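You operate a simulated robot arm through the tools that you are given. There is no shell and no other tool. Be economical: measure what you need, move in short steps, check, and stop when the job is done.

The job below is to be done with a simulated robot arm. You get a single attempt, and the scene is never put back.

TASK
Bend the blue bracket's tab to 30 and put it in the teal tray.
Fine: the peg is set; clamp the bracket first; handle down and clamp open at the end.

Only the result counts: the job must be done as asked and must still hold three seconds after the hand-in. Knocking over, shifting, dropping, spilling or breaking anything else fails it.

THE ROBOT
A 6-joint arm with a two-finger parallel gripper, fixed in place. Base frame: the origin is at the foot of the arm, x ahead of it, y to its left, z up; the work surface is at about z = 86. Readings come in cm, rad, newtons and seconds.
With the tool pointing down near the work surface it reaches from about 26 to 68 cm from the base axis. Its first joint turns from -1.152 to 1.152 rad. Payload 2.9 kg.
The tool frame sits at the grasp point between the pads (the TCP): z along the fingers, y along the line on which they close. The tips reach 3 cm beyond it. Largest opening 11 cm; finger width 2, thickness 1; the body of the gripper, 4.8 by 11.2 cm, starts 5.5 cm behind the TCP.
Orientation is that of the tool frame in the base frame, as a unit quaternion [w, x, y, z]. With the fingers straight down and closing along the base's y, the tool's x points along the base's -x, its y along +y and its z along -z.

THE INTERFACE
- The arm moves only by the tool arm_command. Its argument "motion" is one flat list of numbers, 7 for each row, row after row: the shift along the base's x, y, z in cm, then the turn, a rotation vector about the base's x, y, z in rad, then the opening, from 0 (shut) to 1 (fully open). In form: [tx, ty, tz, wx, wy, wz, hand, tx, ty, tz, wx, wy, wz, hand, ...]. A call has 1 to 12 rows; each row shifts and turns the commanded pose from where the row before left it. Rows are played at 5 a second. More than 5 cm and 0.15 rad between two rows, or a gripper value outside its range, and nothing of the call is played. Where a pose cannot be reached the arm comes as near as it can. A force on the tool above 90 N (or 10 N above the force at the start of the call, whichever is more), or a blocked arm, ends the call early, and 0.2 s more pass. The fingers move at their own pace (about 10.8 cm/s each) and stop on an object; they squeeze with about 36 N. The grip force told is the motor's: it shows also when the fingers shut on nothing. Time passes only in rows, and 0.2 s behind the last, so rows that do not move let the fingers close. It gives the time, the measured TCP pose, the force on the tool (base axes), the opening and the grip force at its end, in the units of the frame above (readings bear some noise), with the torque about the TCP (base axes, N m) and any sound that the robot's microphone picked up, and new pictures: "pictures" is both (left out), scene, wrist or none.
- Cameras (640 x 400 px; columns grow to the right, rows downward): "scene" is fixed at [8.33, 43.57, 139.55]; the picture's right is [-0.72, -0.69, 0.00], its down [-0.32, 0.33, -0.89] and it looks along [0.61, -0.64, -0.46] (base axes); focal length 282 px, centre (320, 200). "wrist" rides on the gripper at [7.2, 1.7, -10.3] in the tool frame; the picture's right is [-0.23, 0.97, 0.00], its down [-0.76, -0.18, -0.62] and it looks along [-0.61, -0.14, 0.78] (tool axes); focal length 222 px, centre (320, 200).
- pixel_to_xyz(camera, pixels): for up to 12 pixels [column, row] of the newest picture of that camera ("zoom" is the newest enlarged one), the place [x, y, z] in the base frame of the surface seen there, good to about 0.2 cm. It takes no simulated time.
- close_up(camera, box): a new picture of the part [left, top, right, bottom] of that camera's present view, enlarged. It takes no simulated time.
- job_done(): hands the job in; it is judged then, once.

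Work in short steps. Measure before you move; look again where a grasp or a placing could have gone wrong, and mend it. You have 80 turns and 200 pictures in all, those below and enlarged ones among them. Open the gripper and draw the arm clear of the work before you hand the job in, unless the task says otherwise; then end with one line.

The tools are called as name(argument=value, ...) on one line, values as JSON. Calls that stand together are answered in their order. arm_command: Moves the arm, as the interface text tells. Its arguments: {"type":"object","properties":{"motion":{"type":"array","items":{"type":"number"}},"pictures":{"type":"string","enum":["both","scene","wrist","none"]}},"required":["motion"]} The other tools are called the same way: pixel_to_xyz (camera, pixels) gives the place of the surface under pixels of a picture; close_up (camera, box) takes an enlarged picture of a part of a camera's view; job_done () hands the job in.

At the start:

```text
time: 0.0
ee_pos: [34.78, 10.75, 126.31]
orientation: [0.0, 0.0, 1.0, 0.0]
ft_force: [0.1, -0.5, 0.2]
torque: [0.03, -0.01, 0.02]
finger_gap: 10.99
finger_force: 0.1
```

scene: 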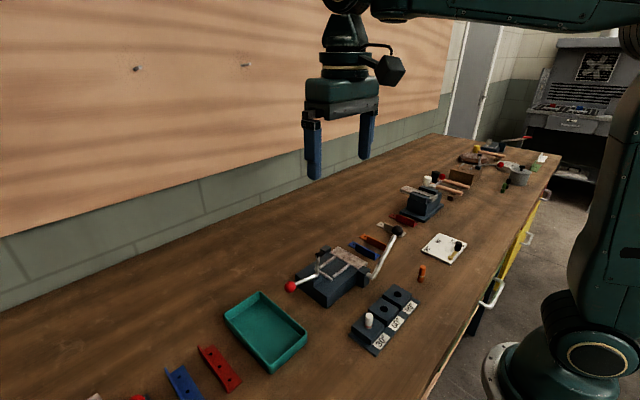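
wrist: 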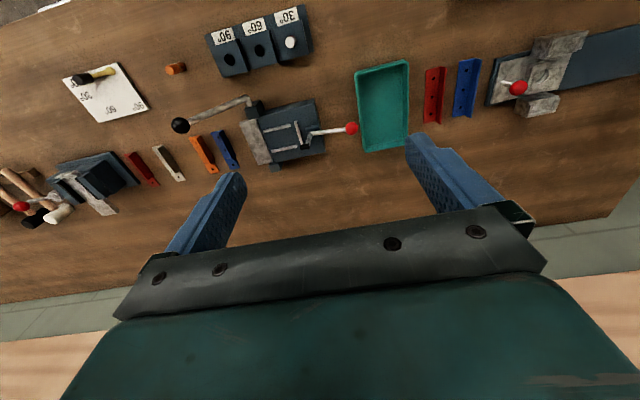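

I see a bending device with a red-knob lever and a black-knob lever, a peg block set at 30°, and several coloured parts. I'll enlarge the views to identify them.

close_up(camera="scene", box=[270, 210, 430, 310])

close_up(camera="wrist", box=[160, 80, 370, 210])

close_up(camera="scene", box=[80, 280, 272, 400])

close_up(camera="wrist", box=[340, 20, 640, 200])

```text
4.00 times, centred on (350, 260) of scene
```

zoom: 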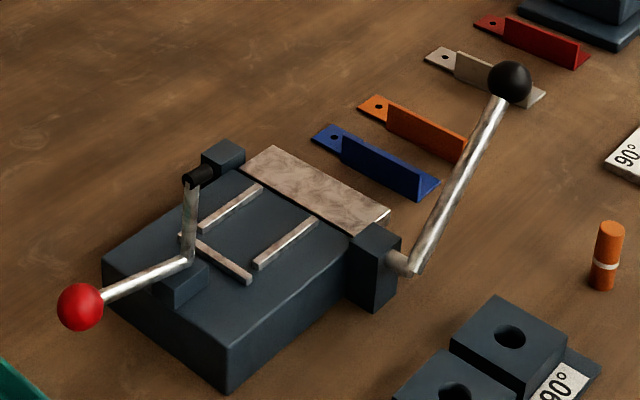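

```text
3.05 times, centred on (265, 145) of wrist
```

zoom: 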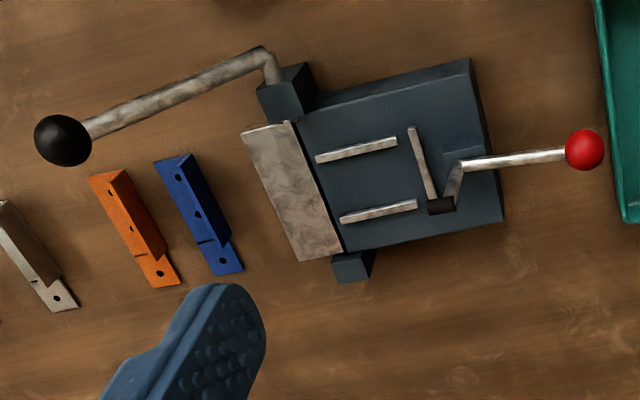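

```text
3.33 times, centred on (176, 340) of scene
```

zoom: 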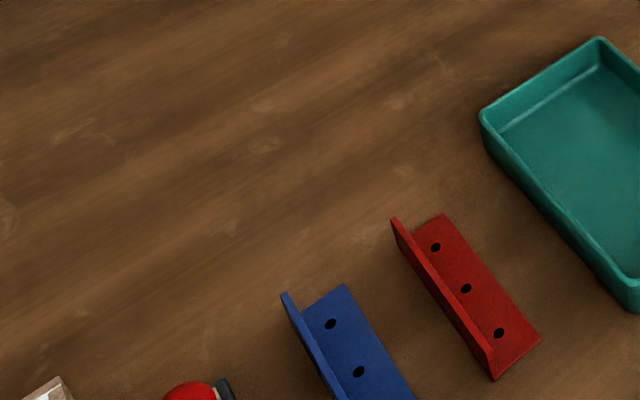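

```text
2.13 times, centred on (490, 110) of wrist
```

zoom: 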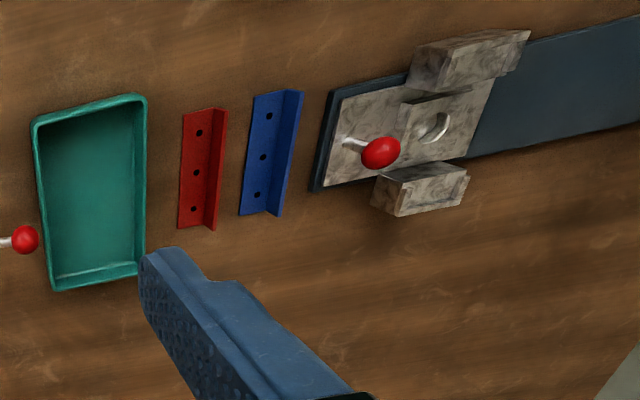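

The blue part with a tab is the one beside the device (wrist ~ (225,150)). I'll measure the device and the bracket.

close_up(camera="wrist", box=[160, 80, 370, 210])

pixel_to_xyz(camera="zoom", pixels=[[318, 158], [395, 141], [341, 219], [416, 203], [410, 128], [432, 195], [440, 206], [585, 150], [62, 140], [262, 50], [272, 82], [480, 160]])

pixel_to_xyz(camera="zoom", pixels=[[244, 134], [290, 124], [342, 250], [298, 261], [156, 162], [190, 155], [228, 238], [197, 243], [217, 274], [242, 266], [222, 263], [179, 178]])

pixel_to_xyz(camera="wrist", pixels=[[357, 70], [407, 62], [409, 148], [366, 150], [385, 105], [290, 42], [260, 50], [228, 58], [212, 40], [306, 10], [313, 52], [222, 76]])

```text
3.05 times, centred on (265, 145) of wrist
```

zoom: 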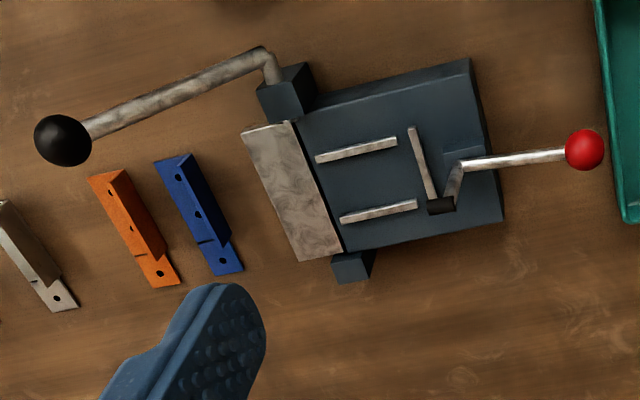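

```text
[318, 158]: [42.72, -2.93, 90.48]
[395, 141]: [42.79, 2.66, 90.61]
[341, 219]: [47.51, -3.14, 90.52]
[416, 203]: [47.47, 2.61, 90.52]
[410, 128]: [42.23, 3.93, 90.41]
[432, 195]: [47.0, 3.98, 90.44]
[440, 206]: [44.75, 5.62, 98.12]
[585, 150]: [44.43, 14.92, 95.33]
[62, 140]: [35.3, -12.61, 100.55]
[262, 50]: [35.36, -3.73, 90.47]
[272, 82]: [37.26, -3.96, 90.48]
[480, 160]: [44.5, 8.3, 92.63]
```

```text
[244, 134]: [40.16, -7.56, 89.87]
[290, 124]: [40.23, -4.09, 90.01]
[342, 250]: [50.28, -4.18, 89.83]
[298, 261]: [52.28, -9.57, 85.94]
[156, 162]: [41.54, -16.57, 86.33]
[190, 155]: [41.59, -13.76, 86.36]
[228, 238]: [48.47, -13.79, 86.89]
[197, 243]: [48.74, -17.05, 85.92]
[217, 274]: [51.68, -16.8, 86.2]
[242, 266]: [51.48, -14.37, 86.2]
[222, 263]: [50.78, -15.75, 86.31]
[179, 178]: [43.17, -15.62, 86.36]
```

```text
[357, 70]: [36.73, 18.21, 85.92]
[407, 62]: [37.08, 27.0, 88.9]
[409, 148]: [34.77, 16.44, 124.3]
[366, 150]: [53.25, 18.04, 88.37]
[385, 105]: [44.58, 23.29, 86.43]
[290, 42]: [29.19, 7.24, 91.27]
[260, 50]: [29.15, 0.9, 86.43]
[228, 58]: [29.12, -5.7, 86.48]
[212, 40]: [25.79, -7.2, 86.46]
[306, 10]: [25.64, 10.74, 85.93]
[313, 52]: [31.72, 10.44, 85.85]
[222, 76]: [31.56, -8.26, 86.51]
```

The device is axis-aligned: channel along y, leaf on the −y side, hinge near y=−4.1. The blue bracket lies along x with its tab toward +x. I'll move above it for a closer view.

arm_command(motion=[1.3, -3.5, -2.4, 0, 0, 0, 1, 1.3, -3.5, -2.4, 0, 0, 0, 1, 1.3, -3.5, -2.4, 0, 0, 0, 1, 1.3, -3.5, -2.4, 0, 0, 0, 1, 1.3, -3.5, -2.4, 0, 0, 0, 1, 1.3, -3.5, -2.4, 0, 0, 0, 1, 1.3, -3.5, -2.4, 0, 0, 0, 1, 0, 0, 0, 0, 0, 0, 1])

```text
time: 1.8
ee_pos: [44.27, -13.83, 109.35]
orientation: [0.0, 0.0, 1.0, 0.0]
ft_force: [0.3, -0.1, -1.0]
torque: [-0.01, -0.03, 0.01]
finger_gap: 10.98
finger_force: 0.0
```

scene: 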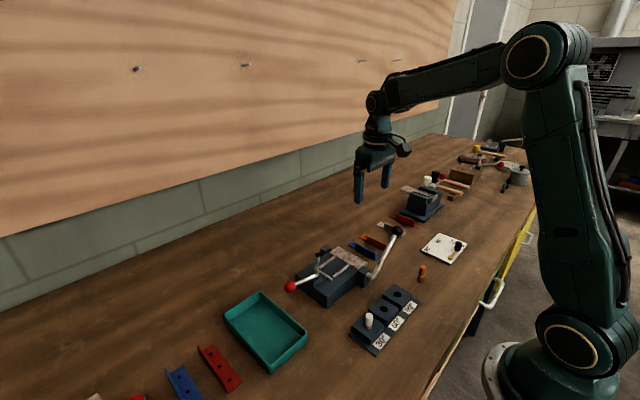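
wrist: 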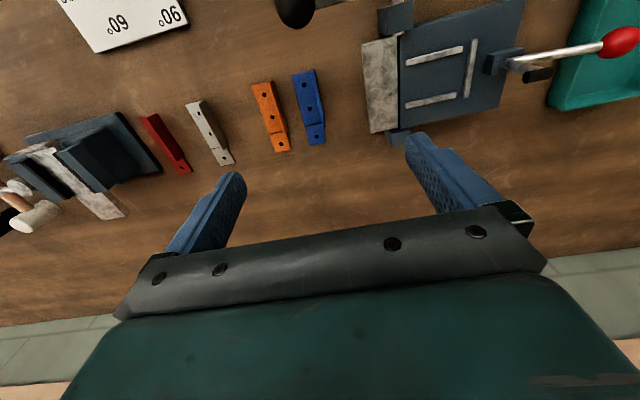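

The bracket is at wrist (310,105). I'll measure it and the channel precisely in an enlarged view.

close_up(camera="wrist", box=[240, 60, 352, 130])

close_up(camera="wrist", box=[350, 0, 590, 150])

```text
5.71 times, centred on (296, 95) of wrist
```

zoom: 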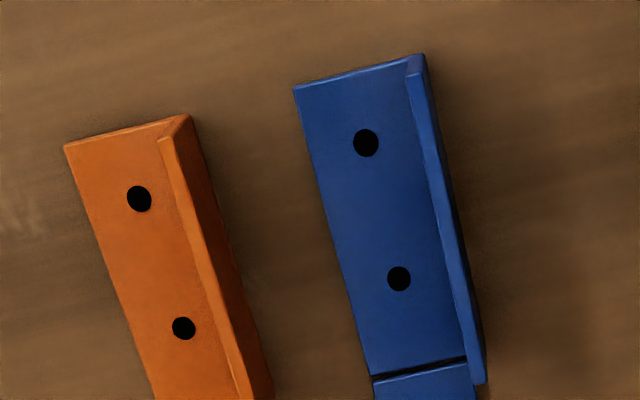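

```text
2.67 times, centred on (470, 75) of wrist
```

zoom: 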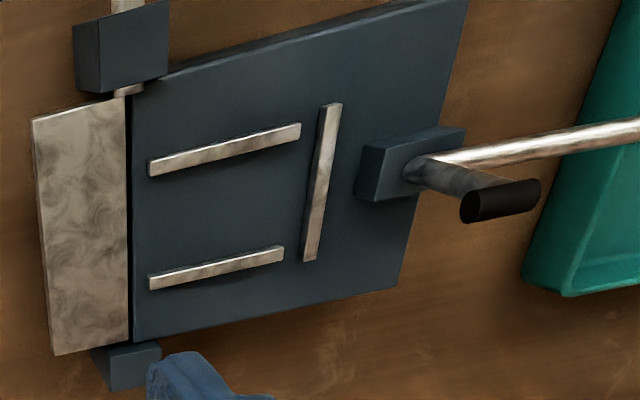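

pixel_to_xyz(camera="zoom", pixels=[[152, 158], [150, 174], [298, 126], [300, 139], [150, 276], [152, 289], [281, 248], [282, 262], [322, 106], [340, 106], [306, 258], [362, 150]])

pixel_to_xyz(camera="zoom", pixels=[[500, 199], [410, 170], [380, 165], [134, 110], [125, 98], [128, 340], [134, 340], [400, 270], [460, 132], [220, 200], [80, 200], [535, 185]])

close_up(camera="wrist", box=[248, 60, 376, 150])

pixel_to_xyz(camera="zoom", pixels=[[225, 65], [305, 50], [318, 50], [312, 60], [320, 62], [360, 315], [368, 315], [280, 322], [348, 310], [300, 415], [385, 410], [330, 395]])

```text
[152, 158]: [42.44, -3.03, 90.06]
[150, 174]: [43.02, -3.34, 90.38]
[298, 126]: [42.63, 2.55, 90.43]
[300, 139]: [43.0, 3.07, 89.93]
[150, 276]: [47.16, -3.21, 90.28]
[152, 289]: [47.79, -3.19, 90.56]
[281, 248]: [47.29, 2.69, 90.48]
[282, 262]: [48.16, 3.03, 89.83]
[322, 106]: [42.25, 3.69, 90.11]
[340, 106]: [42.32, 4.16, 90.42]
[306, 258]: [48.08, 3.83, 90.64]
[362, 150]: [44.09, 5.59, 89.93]
```

```text
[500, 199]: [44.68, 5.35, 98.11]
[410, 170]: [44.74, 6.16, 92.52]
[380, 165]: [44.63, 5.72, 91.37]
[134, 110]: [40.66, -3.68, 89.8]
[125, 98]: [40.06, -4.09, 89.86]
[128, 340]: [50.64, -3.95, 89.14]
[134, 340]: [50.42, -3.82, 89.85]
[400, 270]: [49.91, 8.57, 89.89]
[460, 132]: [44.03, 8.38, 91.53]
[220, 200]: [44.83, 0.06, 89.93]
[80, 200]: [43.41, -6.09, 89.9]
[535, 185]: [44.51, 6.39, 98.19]
```

```text
4.44 times, centred on (312, 105) of wrist
```

zoom: 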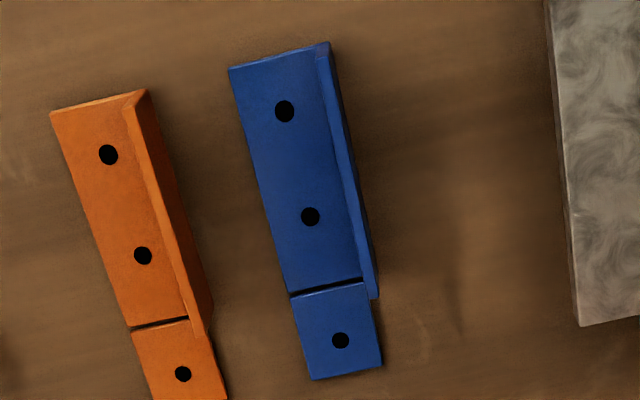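

```text
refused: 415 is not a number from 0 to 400
```

pixel_to_xyz(camera="zoom", pixels=[[231, 71], [314, 52], [328, 44], [322, 60], [328, 62], [370, 296], [377, 296], [289, 291], [362, 280], [313, 377], [380, 364], [335, 385]])

pixel_to_xyz(camera="zoom", pixels=[[340, 340], [310, 216], [284, 111], [350, 180], [345, 180], [356, 180], [352, 230], [262, 180], [340, 100], [343, 150], [362, 270], [372, 270]])

```text
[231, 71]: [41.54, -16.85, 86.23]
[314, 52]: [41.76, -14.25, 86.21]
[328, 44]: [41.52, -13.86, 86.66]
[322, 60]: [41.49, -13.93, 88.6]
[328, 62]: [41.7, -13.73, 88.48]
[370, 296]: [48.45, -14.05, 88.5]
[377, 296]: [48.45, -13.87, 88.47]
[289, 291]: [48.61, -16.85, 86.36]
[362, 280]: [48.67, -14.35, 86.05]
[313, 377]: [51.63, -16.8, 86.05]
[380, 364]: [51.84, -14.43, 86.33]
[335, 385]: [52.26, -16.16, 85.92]
```

```text
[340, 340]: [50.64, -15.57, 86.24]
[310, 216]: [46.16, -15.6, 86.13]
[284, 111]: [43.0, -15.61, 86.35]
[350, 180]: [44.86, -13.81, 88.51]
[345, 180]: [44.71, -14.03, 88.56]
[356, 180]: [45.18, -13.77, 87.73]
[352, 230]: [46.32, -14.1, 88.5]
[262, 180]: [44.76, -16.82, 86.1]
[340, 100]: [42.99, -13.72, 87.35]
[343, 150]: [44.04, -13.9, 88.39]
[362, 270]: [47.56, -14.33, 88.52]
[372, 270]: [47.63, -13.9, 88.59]
```

Bracket: body x 41.5–48.6, tab to 51.7, flat flange y −16.85 to −13.75, upright wall at y≈−13.95 with top z 88.5. I'll grip the wall at x≈47 (keeps the wrist camera off the black ball), descending partly first with a narrowed opening.

arm_command(motion=[1.4, -0.1, -4, 0, 0, 0, 0.32, 1.33, 0, -4, 0, 0, 0, 0.32, 0, 0, -4, 0, 0, 0, 0.32, 0, 0, -3, 0, 0, 0, 0.32, 0, 0, 0, 0, 0, 0, 0.32])

```text
time: 3.0
ee_pos: [47.01, -13.84, 94.54]
orientation: [0.0, 0.0, 1.0, 0.0]
ft_force: [0.0, 0.0, -0.5]
torque: [-0.02, -0.01, -0.01]
finger_gap: 3.51
finger_force: 0.0
```

scene: 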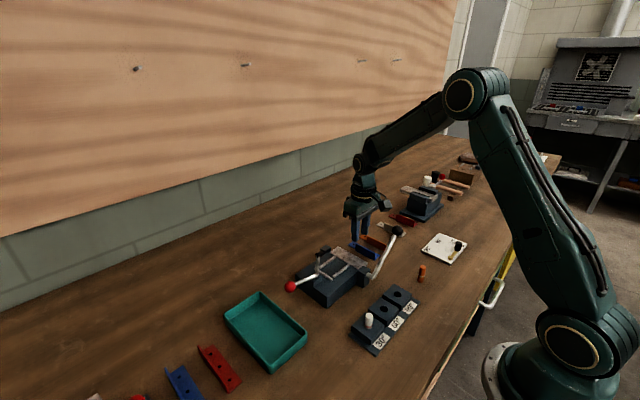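
wrist: 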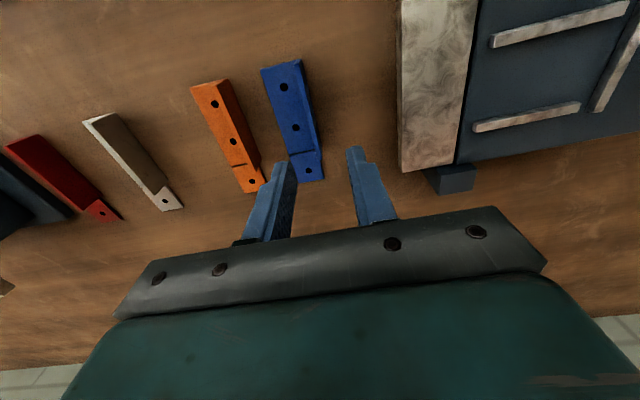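

The fingers straddle the wall as expected (tips near (290,165) and (355,150)). Descend to tip height z≈86.9 and close.

arm_command(motion=[0, -0.1, -2.5, 0, 0, 0, 0.32, 0, 0, -2.2, 0, 0, 0, 0.32, 0, 0, 0, 0, 0, 0, 0.32, 0, 0, 0, 0, 0, 0, 0, 0, 0, 0, 0, 0, 0, 0, 0, 0, 0, 0, 0, 0, 0])

close_up(camera="wrist", box=[200, 40, 440, 240])

```text
time: 4.4
ee_pos: [46.82, -13.95, 89.85]
orientation: [0.0, 0.001, 1.0, 0.001]
ft_force: [-0.2, 0.1, -0.6]
torque: [-0.01, -0.03, 0.01]
finger_gap: 0.28
finger_force: 36.0
```

scene: 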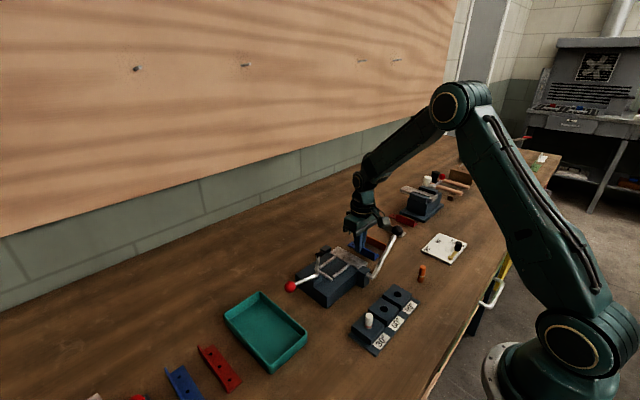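
wrist: 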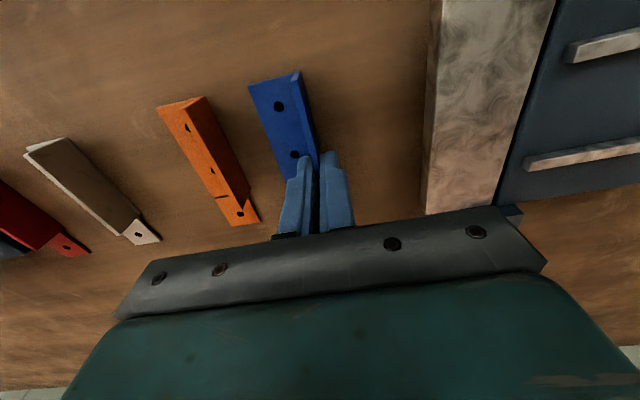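

```text
2.00 times, centred on (320, 140) of wrist
```

zoom: 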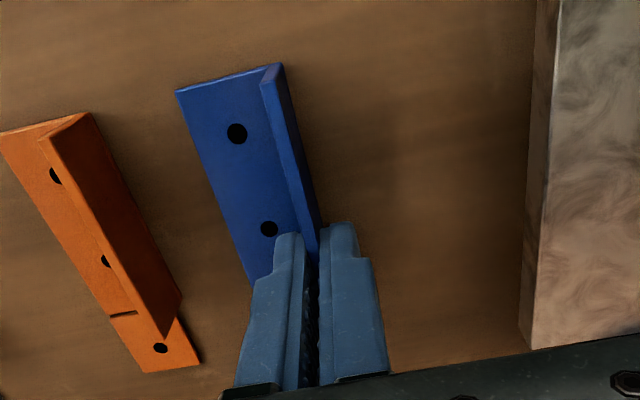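

Wall gripped (gap 0.28). Lift, then turn −90° about z while shifting over the device.

arm_command(motion=[0, 0, 3, 0, 0, 0, 0, 0, 0, 5, 0, 0, 0, 0, 0, 0, 5, 0, 0, 0, 0, 0, 0, 5, 0, 0, 0, 0, 0, 0, 0, 0, 0, 0, 0], pictures="none")

arm_command(motion=[0, 1.04, 0, 0, 0, -0.1428, 0, 0, 1.04, 0, 0, 0, -0.1428, 0, 0, 1.04, 0, 0, 0, -0.1428, 0, 0, 1.04, 0, 0, 0, -0.1428, 0, 0, 1.04, 0, 0, 0, -0.1428, 0, 0, 1.04, 0, 0, 0, -0.1428, 0, 0, 1.04, 0, 0, 0, -0.1428, 0, 0, 1.04, 0, 0, 0, -0.1428, 0, 0, 1.04, 0, 0, 0, -0.1428, 0, 0, 1.04, 0, 0, 0, -0.1428, 0, 0, 1.0, 0, 0, 0, -0.1428, 0, 0, 0, 0, 0, 0, 0, 0])

close_up(camera="wrist", box=[160, 0, 480, 240])

```text
time: 5.6
ee_pos: [46.92, -13.87, 107.79]
orientation: [0.0, -0.001, 1.0, 0.0]
ft_force: [1.7, -0.1, -0.6]
torque: [-0.01, 0.0, 0.02]
finger_gap: 0.01
finger_force: 36.0
```

```text
time: 8.2
ee_pos: [46.73, -2.31, 107.82]
orientation: [0.0, 0.708, 0.706, 0.0]
ft_force: [0.1, -0.2, 0.1]
torque: [0.01, -0.02, -0.03]
finger_gap: 0.0
finger_force: 35.9
```

scene: 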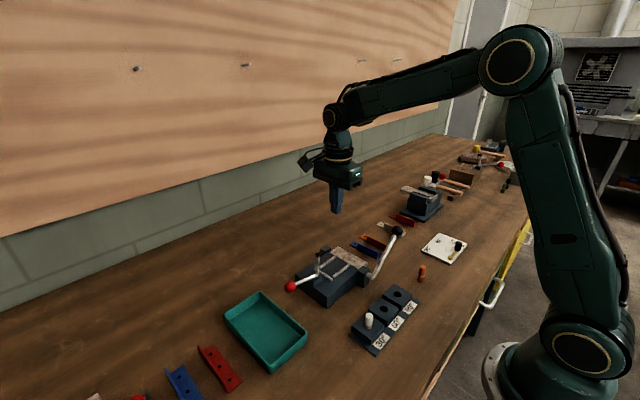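
wrist: 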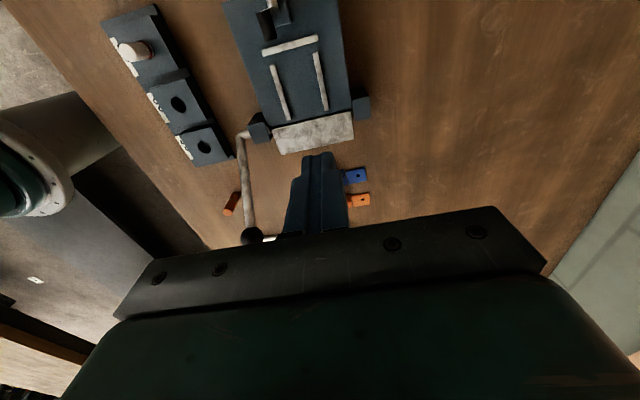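

```text
1.67 times, centred on (320, 120) of wrist
```

zoom: 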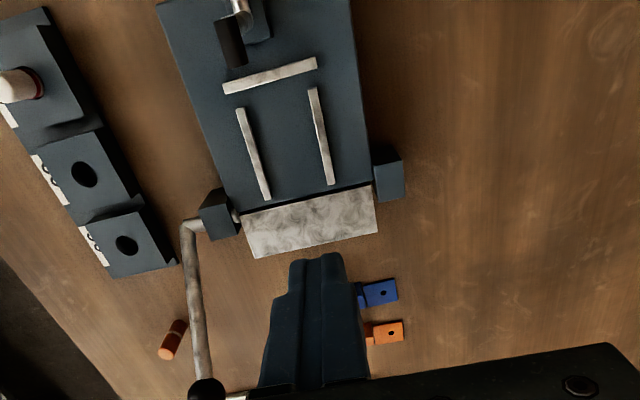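

The gap is 0.0: the wall slipped out during the quick lift and the bracket (blue at (380,292) in the zoom) stayed on the table. I'll turn back and inspect it.

arm_command(motion=[0, -1.04, 0, 0, 0, 0.1428, 0, 0, -1.04, 0, 0, 0, 0.1428, 0, 0, -1.04, 0, 0, 0, 0.1428, 0, 0, -1.04, 0, 0, 0, 0.1428, 0, 0, -1.04, 0, 0, 0, 0.1428, 0, 0, -1.04, 0, 0, 0, 0.1428, 0, 0, -1.04, 0, 0, 0, 0.1428, 0, 0, -1.04, 0, 0, 0, 0.1428, 0, 0, -1.04, 0, 0, 0, 0.1428, 0, 0, -1.04, 0, 0, 0, 0.1428, 0, 0, -1.0, 0, 0, 0, 0.1428, 0.32, 0, 0, 0, 0, 0, 0, 0.32])

close_up(camera="wrist", box=[220, 20, 380, 120])

```text
time: 10.8
ee_pos: [46.63, -13.97, 107.85]
orientation: [0.0, -0.001, 1.0, 0.0]
ft_force: [-0.3, 0.6, 0.1]
torque: [0.02, -0.02, 0.01]
finger_gap: 3.52
finger_force: 0.1
```

scene: 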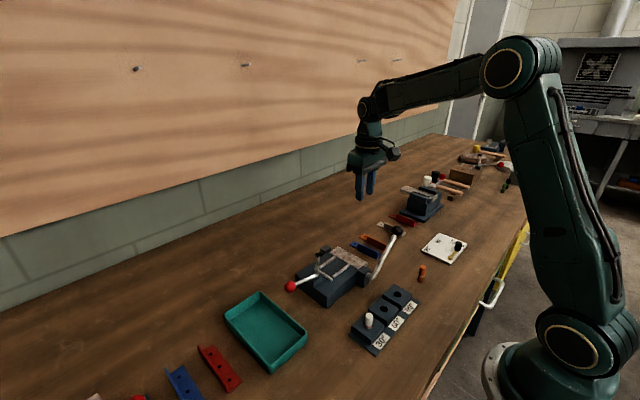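
wrist: 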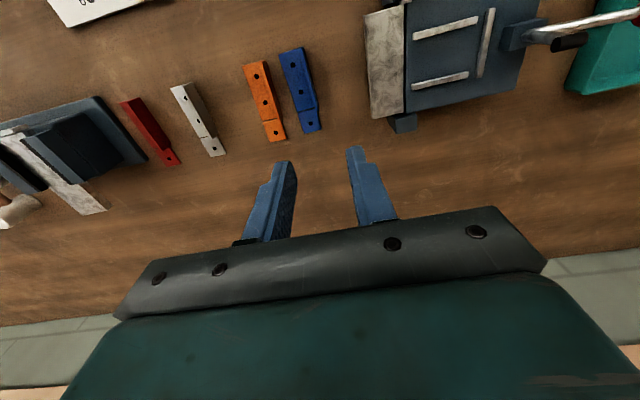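

```text
4.00 times, centred on (300, 70) of wrist
```

zoom: 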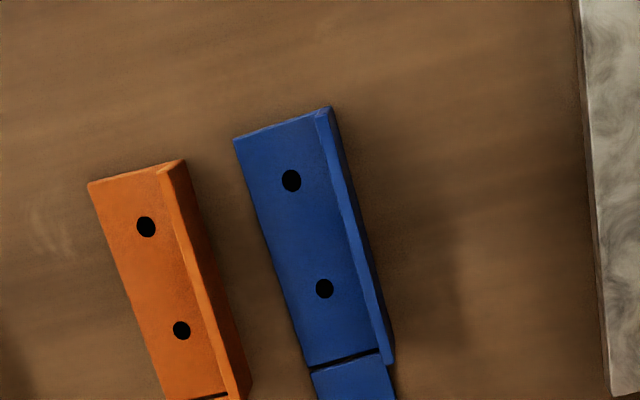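

pixel_to_xyz(camera="zoom", pixels=[[236, 141], [315, 112], [327, 118], [389, 358], [312, 368], [378, 355], [345, 200], [340, 200], [352, 200], [370, 300], [280, 260], [292, 180]])

```text
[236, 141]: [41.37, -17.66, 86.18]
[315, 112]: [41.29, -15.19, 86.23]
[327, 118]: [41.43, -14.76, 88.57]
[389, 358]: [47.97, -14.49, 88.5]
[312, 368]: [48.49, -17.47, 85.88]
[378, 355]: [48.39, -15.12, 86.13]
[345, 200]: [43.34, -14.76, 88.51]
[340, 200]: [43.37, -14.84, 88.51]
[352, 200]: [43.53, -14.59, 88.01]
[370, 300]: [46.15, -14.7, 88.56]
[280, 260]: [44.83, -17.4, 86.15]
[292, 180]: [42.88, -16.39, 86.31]
```

The bracket moved only slightly (wall now y≈−14.85→−14.55). I'll regrip deeper and lift gently.

arm_command(motion=[0, -0.35, -4, 0, 0, 0.04, 0.32, 0, -0.35, -4, 0, 0, 0, 0.32, 0, 0, -4, 0, 0, 0, 0.32, 0, 0, -3, 0, 0, 0, 0.32, 0, 0, -2, 0, 0, 0, 0.32, 0, 0, -1.3, 0, 0, 0, 0.32, 0, 0, 0, 0, 0, 0, 0.32, 0, 0, 0, 0, 0, 0, 0, 0, 0, 0, 0, 0, 0, 0, 0, 0, 0, 0, 0, 0, 0, 0, 0, 0, 0, 0, 0, 0], pictures="wrist")

close_up(camera="wrist", box=[200, 40, 440, 240])

close_up(camera="scene", box=[320, 170, 448, 250])

```text
time: 13.2
ee_pos: [46.75, -14.62, 89.8]
orientation: [-0.001, -0.02, 1.0, 0.0]
ft_force: [-0.2, -0.2, -0.6]
torque: [0.02, 0.03, -0.01]
finger_gap: 0.27
finger_force: 36.4
```

wrist: 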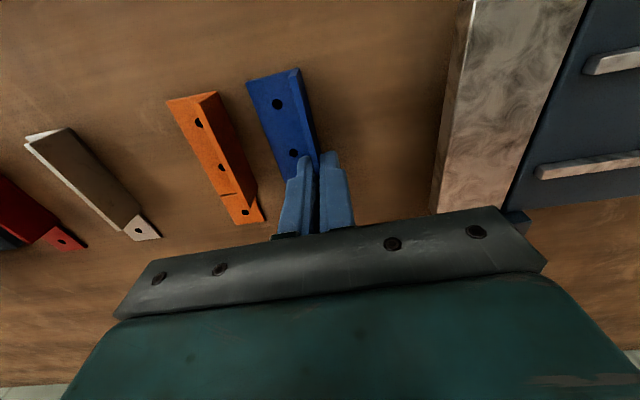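

```text
2.00 times, centred on (320, 140) of wrist
```

zoom: 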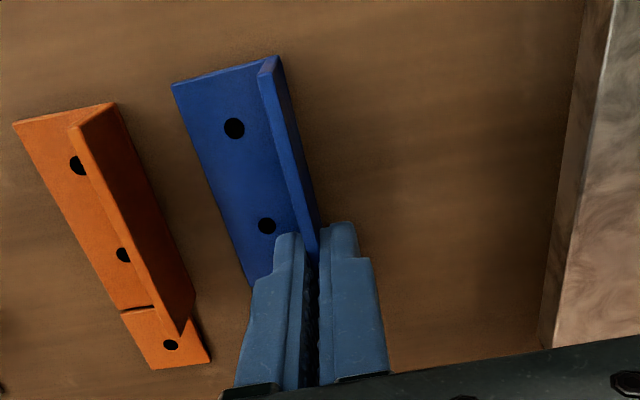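

```text
5.00 times, centred on (384, 210) of scene
```

zoom: 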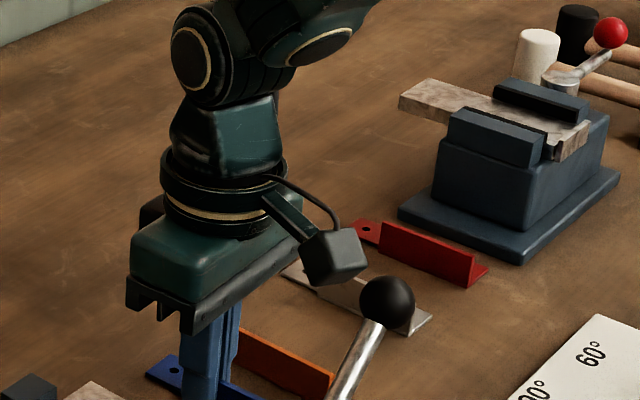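

Gripped (gap 0.27). Lift very gently and check.

arm_command(motion=[0, 0, 0.2, 0, 0, 0, 0, 0, 0, 0.4, 0, 0, 0, 0, 0, 0, 0.6, 0, 0, 0, 0, 0, 0, 0.8, 0, 0, 0, 0, 0, 0, 1, 0, 0, 0, 0, 0, 0, 0, 0, 0, 0, 0], pictures="wrist")

close_up(camera="wrist", box=[200, 40, 440, 240])

```text
time: 14.6
ee_pos: [46.64, -14.63, 92.49]
orientation: [0.0, -0.02, 1.0, 0.0]
ft_force: [0.8, 0.7, -0.3]
torque: [0.0, 0.01, 0.01]
finger_gap: 0.31
finger_force: 36.1
```

wrist: 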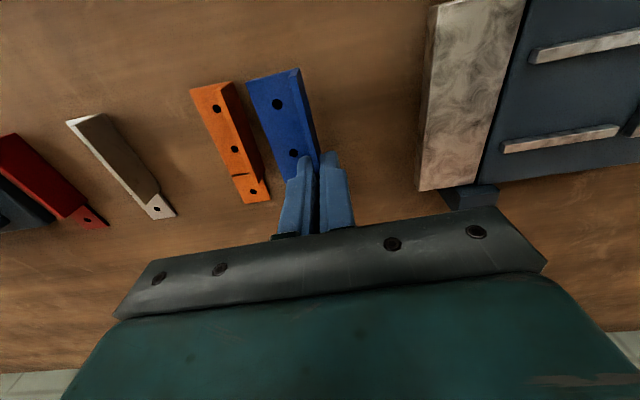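

```text
2.00 times, centred on (320, 140) of wrist
```

zoom: 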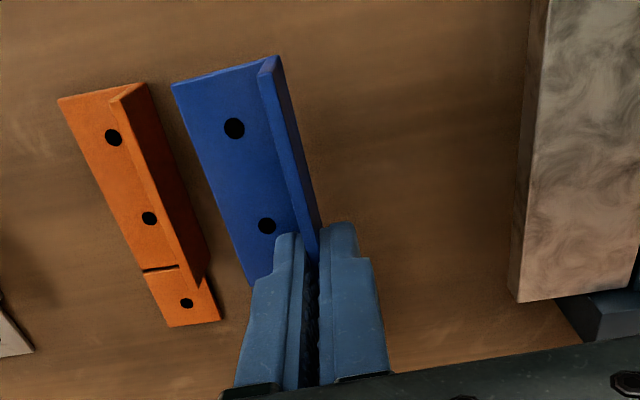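

Held firmly. Continue the lift smoothly.

arm_command(motion=[0, 0, 0.3, 0, 0, 0, 0, 0, 0, 0.6, 0, 0, 0, 0, 0, 0, 0.9, 0, 0, 0, 0, 0, 0, 1.2, 0, 0, 0, 0, 0, 0, 1.2, 0, 0, 0, 0, 0, 0, 1.2, 0, 0, 0, 0, 0, 0, 1.2, 0, 0, 0, 0, 0, 0, 0.9, 0, 0, 0, 0, 0, 0, 0.6, 0, 0, 0, 0, 0, 0, 0.3, 0, 0, 0, 0, 0, 0, 0, 0, 0, 0, 0], pictures="none")

arm_command(motion=[0, 0.2, 0, 0, 0, -0.03, 0, 0, 0.4, 0, 0, 0, -0.06, 0, 0, 0.5, 0, 0, 0, -0.08, 0, 0, 0.5, 0, 0, 0, -0.08, 0, 0, 0.6, 0, 0, 0, -0.08, 0, 0, 0.6, 0, 0, 0, -0.08, 0, 0, 0.6, 0, 0, 0, -0.08, 0, 0, 0.6, 0, 0, 0, -0.08, 0, 0, 0.6, 0, 0, 0, -0.08, 0, 0, 0.6, 0, 0, 0, -0.08, 0, 0, 0.4, 0, 0, 0, -0.05, 0, 0, 0.2, 0, 0, 0, -0.03, 0], pictures="wrist")

```text
time: 17.0
ee_pos: [46.61, -14.69, 101.09]
orientation: [0.0, -0.019, 1.0, 0.0]
ft_force: [-0.5, -1.0, -0.2]
torque: [0.02, -0.01, 0.0]
finger_gap: 0.29
finger_force: 36.3
```

```text
time: 19.6
ee_pos: [46.68, -8.55, 100.86]
orientation: [-0.001, 0.376, 0.927, 0.0]
ft_force: [0.0, -0.9, -0.7]
torque: [0.02, -0.04, -0.01]
finger_gap: 0.29
finger_force: 35.8
```

wrist: 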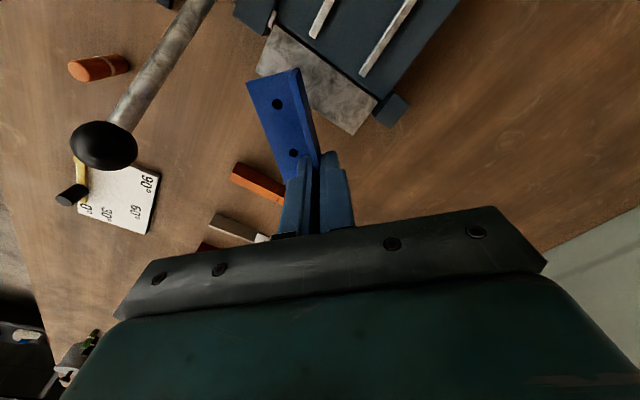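

Still held, halfway turned. Complete the turn (0.80 rad more) and move to y≈−2.4.

arm_command(motion=[0, 0.2, 0, 0, 0, -0.03, 0, 0, 0.4, 0, 0, 0, -0.06, 0, 0, 0.5, 0, 0, 0, -0.08, 0, 0, 0.5, 0, 0, 0, -0.08, 0, 0, 0.6, 0, 0, 0, -0.08, 0, 0, 0.6, 0, 0, 0, -0.08, 0, 0, 0.6, 0, 0, 0, -0.08, 0, 0, 0.7, 0, 0, 0, -0.08, 0, 0, 0.7, 0, 0, 0, -0.08, 0, 0, 0.7, 0, 0, 0, -0.08, 0, 0, 0.4, 0, 0, 0, -0.05, 0, 0, 0.2, 0, 0, 0, -0.02, 0], pictures="wrist")

close_up(camera="wrist", box=[160, 0, 480, 200])

pixel_to_xyz(camera="wrist", pixels=[[248, 82], [296, 70], [300, 70], [277, 104], [294, 153], [299, 90], [303, 90], [315, 140], [311, 140]])

```text
time: 22.2
ee_pos: [46.72, -2.66, 101.0]
orientation: [0.001, 0.707, 0.708, 0.0]
ft_force: [0.7, -0.6, 0.4]
torque: [-0.03, 0.01, -0.03]
finger_gap: 0.27
finger_force: 35.8
```

wrist: 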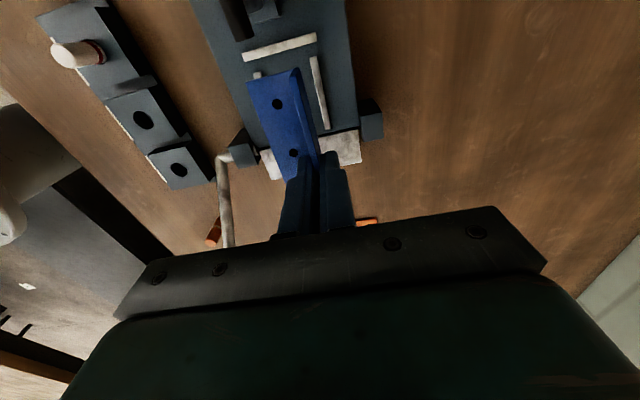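

```text
2.00 times, centred on (320, 100) of wrist
```

zoom: 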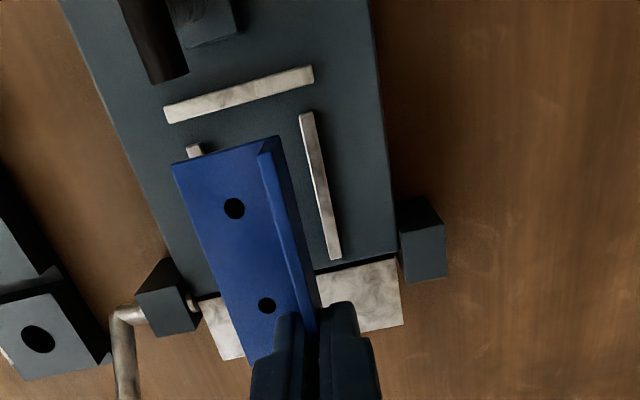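

```text
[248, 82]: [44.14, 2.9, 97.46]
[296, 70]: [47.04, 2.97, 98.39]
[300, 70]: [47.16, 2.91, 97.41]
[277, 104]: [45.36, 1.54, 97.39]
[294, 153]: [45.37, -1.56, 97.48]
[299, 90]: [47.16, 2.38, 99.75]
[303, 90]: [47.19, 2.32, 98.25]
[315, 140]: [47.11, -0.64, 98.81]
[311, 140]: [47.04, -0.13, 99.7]
```

Bracket is aligned: x 44.1–47.15, end at y 2.9, underside ≈97.1. Shift x −0.5 and descend to the bed in the channel (tab toward −y).

arm_command(motion=[-0.2, 0, -0.3, 0, 0, 0, 0, -0.3, 0, -0.6, 0, 0, 0, 0, 0, 0, -0.9, 0, 0, 0, 0, 0, 0, -1, 0, 0, 0, 0, 0, 0, -1, 0, 0, 0, 0, 0, 0, -1, 0, 0, 0, 0, 0, 0, -0.8, 0, 0, 0, 0, 0, 0, -0.5, 0, 0, 0, 0, 0, 0, -0.2, 0, 0, 0, 0, 0, 0, 0, 0, 0, 0, 0], pictures="both")

close_up(camera="wrist", box=[160, 0, 480, 200])

close_up(camera="scene", box=[270, 200, 430, 310])

```text
time: 24.4
ee_pos: [46.19, -2.84, 94.7]
orientation: [0.001, 0.706, 0.708, -0.001]
ft_force: [0.9, 0.7, -1.6]
torque: [-0.02, 0.01, 0.0]
finger_gap: 0.29
finger_force: 36.2
```

scene: 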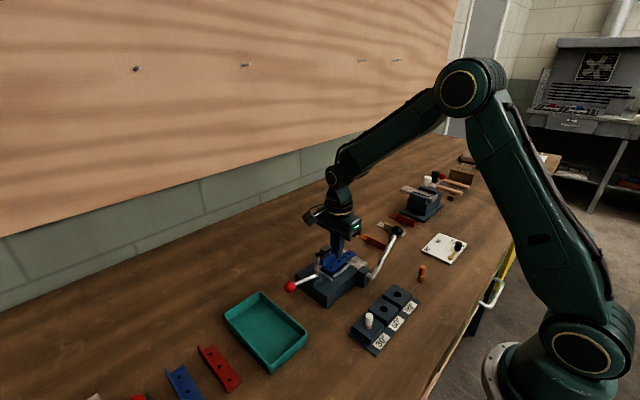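
wrist: 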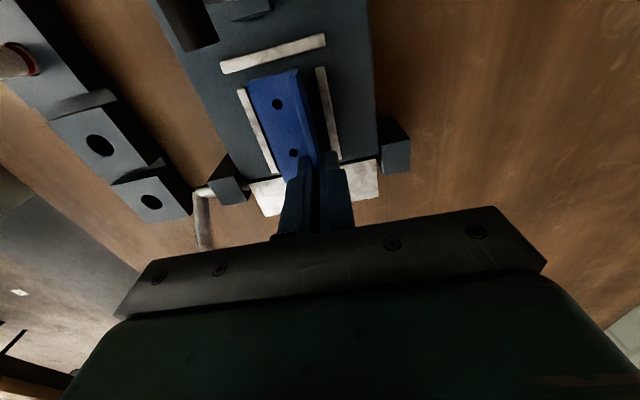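

```text
2.00 times, centred on (320, 100) of wrist
```

zoom: 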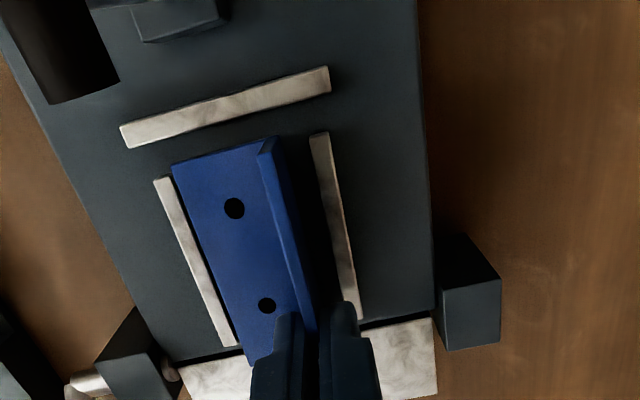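

```text
3.64 times, centred on (350, 255) of scene
```

zoom: 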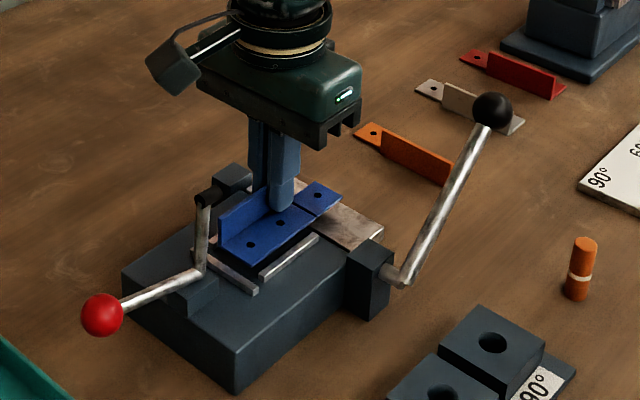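

pixel_to_xyz(camera="wrist", pixels=[[249, 83], [290, 73], [277, 104], [294, 153], [311, 130], [302, 90], [243, 95], [322, 80], [240, 62], [320, 46], [274, 165], [338, 155]])

```text
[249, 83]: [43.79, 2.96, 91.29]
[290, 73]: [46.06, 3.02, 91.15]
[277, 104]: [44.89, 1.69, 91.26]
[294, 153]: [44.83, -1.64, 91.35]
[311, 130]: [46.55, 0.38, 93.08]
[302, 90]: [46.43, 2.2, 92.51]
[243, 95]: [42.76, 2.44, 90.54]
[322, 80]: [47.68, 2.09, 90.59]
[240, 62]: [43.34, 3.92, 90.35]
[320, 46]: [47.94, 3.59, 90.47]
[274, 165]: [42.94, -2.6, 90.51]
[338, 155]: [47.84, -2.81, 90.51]
```

Underside is ~1.0 above the bed, and centred between the rails. Lower 1.0 and then slide +y slowly toward the stop.

arm_command(motion=[0, 0, -0.3, 0, 0, 0, 0, 0, 0, -0.3, 0, 0, 0, 0, 0, 0, -0.2, 0, 0, 0, 0, 0, 0, -0.15, 0, 0, 0, 0, 0, 0, 0, 0, 0, 0, 0], pictures="none")

arm_command(motion=[0, 0.15, 0, 0, 0, 0, 0, 0, 0.15, 0, 0, 0, 0, 0, 0, 0.1, 0, 0, 0, 0, 0, 0, 0, 0, 0, 0, 0, 0], pictures="wrist")

close_up(camera="wrist", box=[200, 0, 392, 120])

pixel_to_xyz(camera="wrist", pixels=[[249, 83], [290, 73], [277, 104], [294, 153], [311, 130]])

```text
time: 25.6
ee_pos: [46.33, -2.69, 93.66]
orientation: [-0.001, 0.707, 0.707, 0.001]
ft_force: [-1.4, -0.6, 3.9]
torque: [0.07, 0.03, 0.03]
finger_gap: 0.26
finger_force: 36.2
```

```text
time: 26.6
ee_pos: [46.17, -2.3, 93.78]
orientation: [0.0, 0.706, 0.708, 0.0]
ft_force: [-0.2, 0.0, -0.4]
torque: [-0.01, -0.01, 0.01]
finger_gap: 0.28
finger_force: 36.4
```

wrist: 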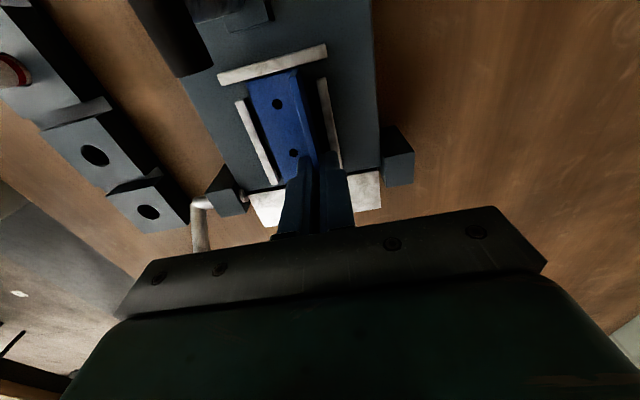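

```text
3.33 times, centred on (296, 60) of wrist
```

zoom: 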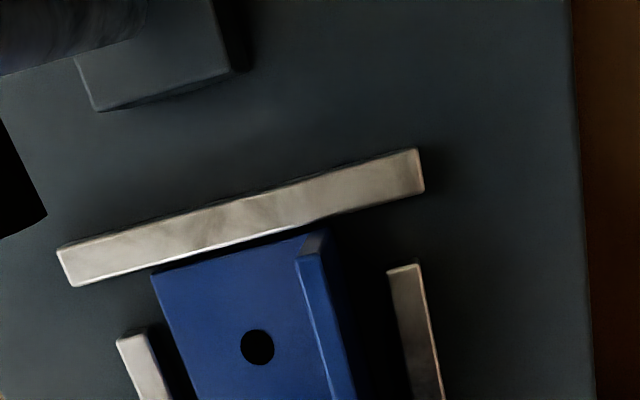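

```text
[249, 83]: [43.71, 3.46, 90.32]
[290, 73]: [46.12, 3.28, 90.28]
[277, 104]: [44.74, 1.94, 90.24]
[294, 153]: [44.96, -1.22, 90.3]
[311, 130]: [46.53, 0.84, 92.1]
```

Resting on the bed (flange top 90.3), end at y≈3.35, small gap to the stop. Nudge +y until contact.

arm_command(motion=[0, 0.08, 0, 0, 0, 0, 0, 0, 0.08, 0, 0, 0, 0, 0, 0, 0.08, 0, 0, 0, 0, 0, 0, 0, 0, 0, 0, 0, 0], pictures="wrist")

close_up(camera="wrist", box=[200, 0, 392, 120])

```text
time: 27.6
ee_pos: [46.25, -2.27, 93.71]
orientation: [0.001, 0.708, 0.706, 0.001]
ft_force: [1.4, -10.3, 1.4]
torque: [-0.24, -0.05, 0.01]
finger_gap: 0.26
finger_force: 36.1
```

wrist: 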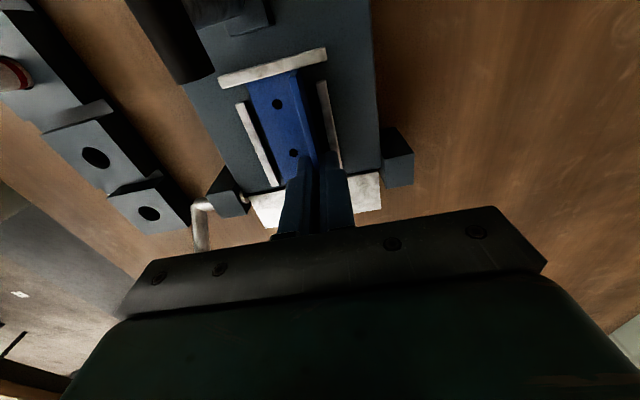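

```text
3.33 times, centred on (296, 60) of wrist
```

zoom: 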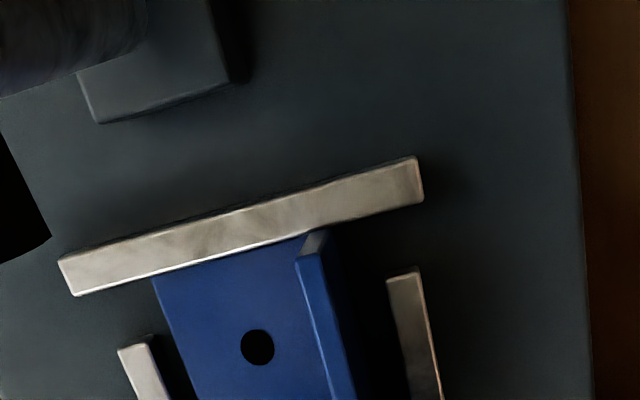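

Contact with the stop (−10 N in y). Open slightly and rise clear.

arm_command(motion=[0, 0, 0, 0, 0, 0, 0.12, 0, 0, 0, 0, 0, 0, 0.12, 0, 0, 1, 0, 0, 0, 0.12, 0, 0, 2, 0, 0, 0, 0.12, 0, 0, 4, 0, 0, 0, 0.12, 0, 0, 4, 0, 0, 0, 0.12, 0, 0, 4, 0, 0, 0, 0.12, 0, 0, 0, 0, 0, 0, 0.12], pictures="both")

close_up(camera="wrist", box=[190, 0, 414, 140])

close_up(camera="scene", box=[270, 215, 414, 305])

```text
time: 29.4
ee_pos: [46.31, -1.96, 108.79]
orientation: [0.0, 0.706, 0.708, 0.0]
ft_force: [-0.8, -0.3, 1.0]
torque: [-0.02, 0.01, -0.04]
finger_gap: 1.33
finger_force: 0.0
```

scene: 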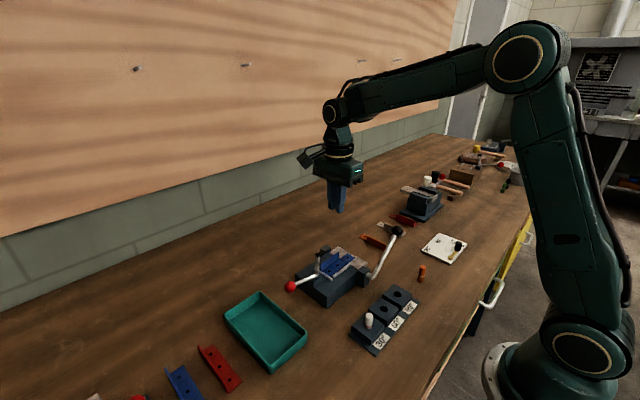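
wrist: 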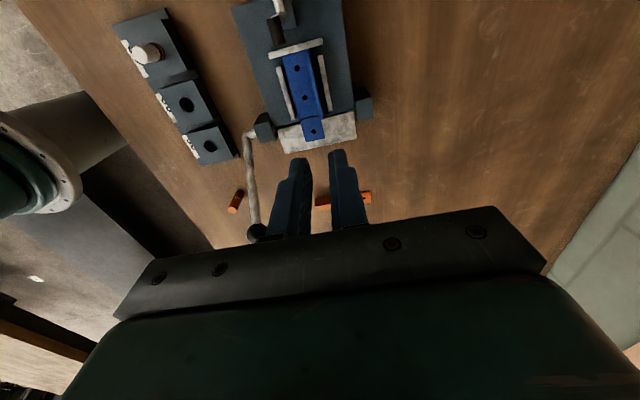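

```text
2.86 times, centred on (302, 70) of wrist
```

zoom: 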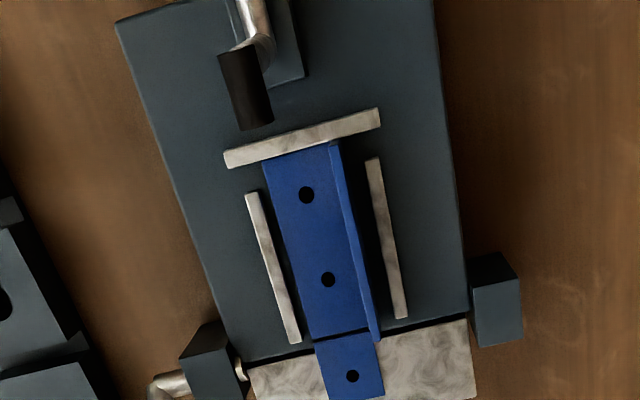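

```text
4.44 times, centred on (342, 260) of scene
```

zoom: 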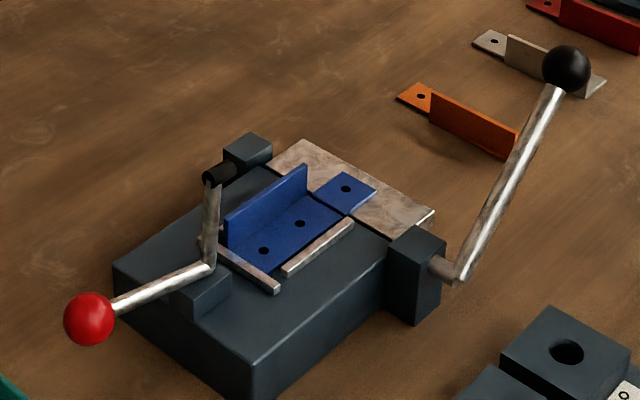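

The bracket sits against the stop with its groove at the hinge line. Now measure the red knob, clamp arm and pivot.

pixel_to_xyz(camera="zoom", pixels=[[89, 319], [75, 300], [105, 335], [120, 303], [160, 284], [205, 263], [208, 230], [210, 190], [230, 172], [207, 178], [567, 70], [460, 275]])

arm_command(motion=[-0.5, 4, 0, 0, 0, 0, 0.5, -0.5, 4, 0, 0, 0, 0, 0.5, -0.5, 4, 0, 0, 0, 0, 0.5, 0, 4, 0, 0, 0, 0, 0.5, 0, 0, 0, 0, 0, 0, 0.5], pictures="both")

```text
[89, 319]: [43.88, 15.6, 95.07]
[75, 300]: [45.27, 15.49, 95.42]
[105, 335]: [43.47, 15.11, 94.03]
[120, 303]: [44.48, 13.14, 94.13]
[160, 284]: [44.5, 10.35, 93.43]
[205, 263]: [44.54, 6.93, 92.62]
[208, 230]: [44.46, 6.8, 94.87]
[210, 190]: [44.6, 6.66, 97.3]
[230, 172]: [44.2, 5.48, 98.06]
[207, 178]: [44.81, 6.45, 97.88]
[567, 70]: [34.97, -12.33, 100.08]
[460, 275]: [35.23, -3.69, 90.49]
```

```text
time: 30.6
ee_pos: [44.97, 13.96, 108.88]
orientation: [0.0, 0.707, 0.708, 0.001]
ft_force: [0.5, -0.3, 0.2]
torque: [0.03, 0.02, 0.01]
finger_gap: 5.52
finger_force: 0.0
```

scene: 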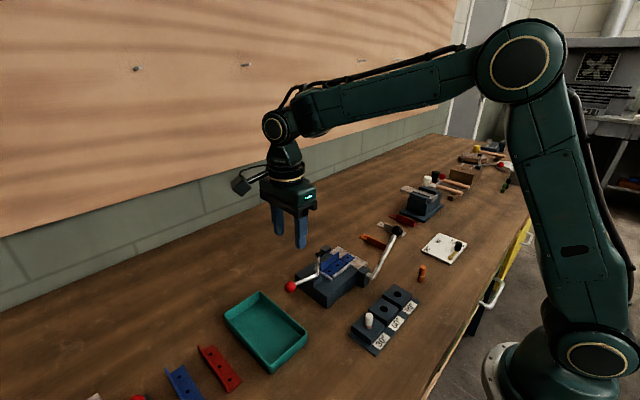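
wrist: 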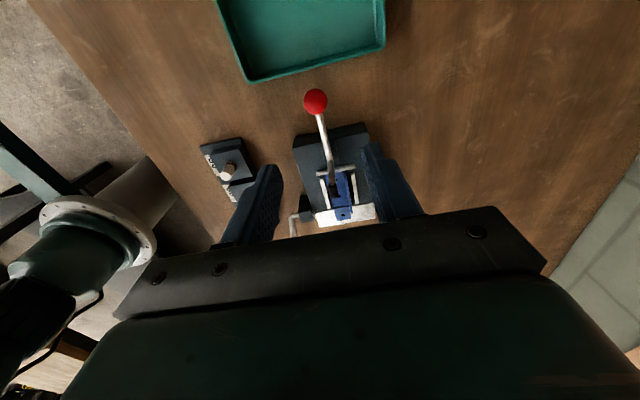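

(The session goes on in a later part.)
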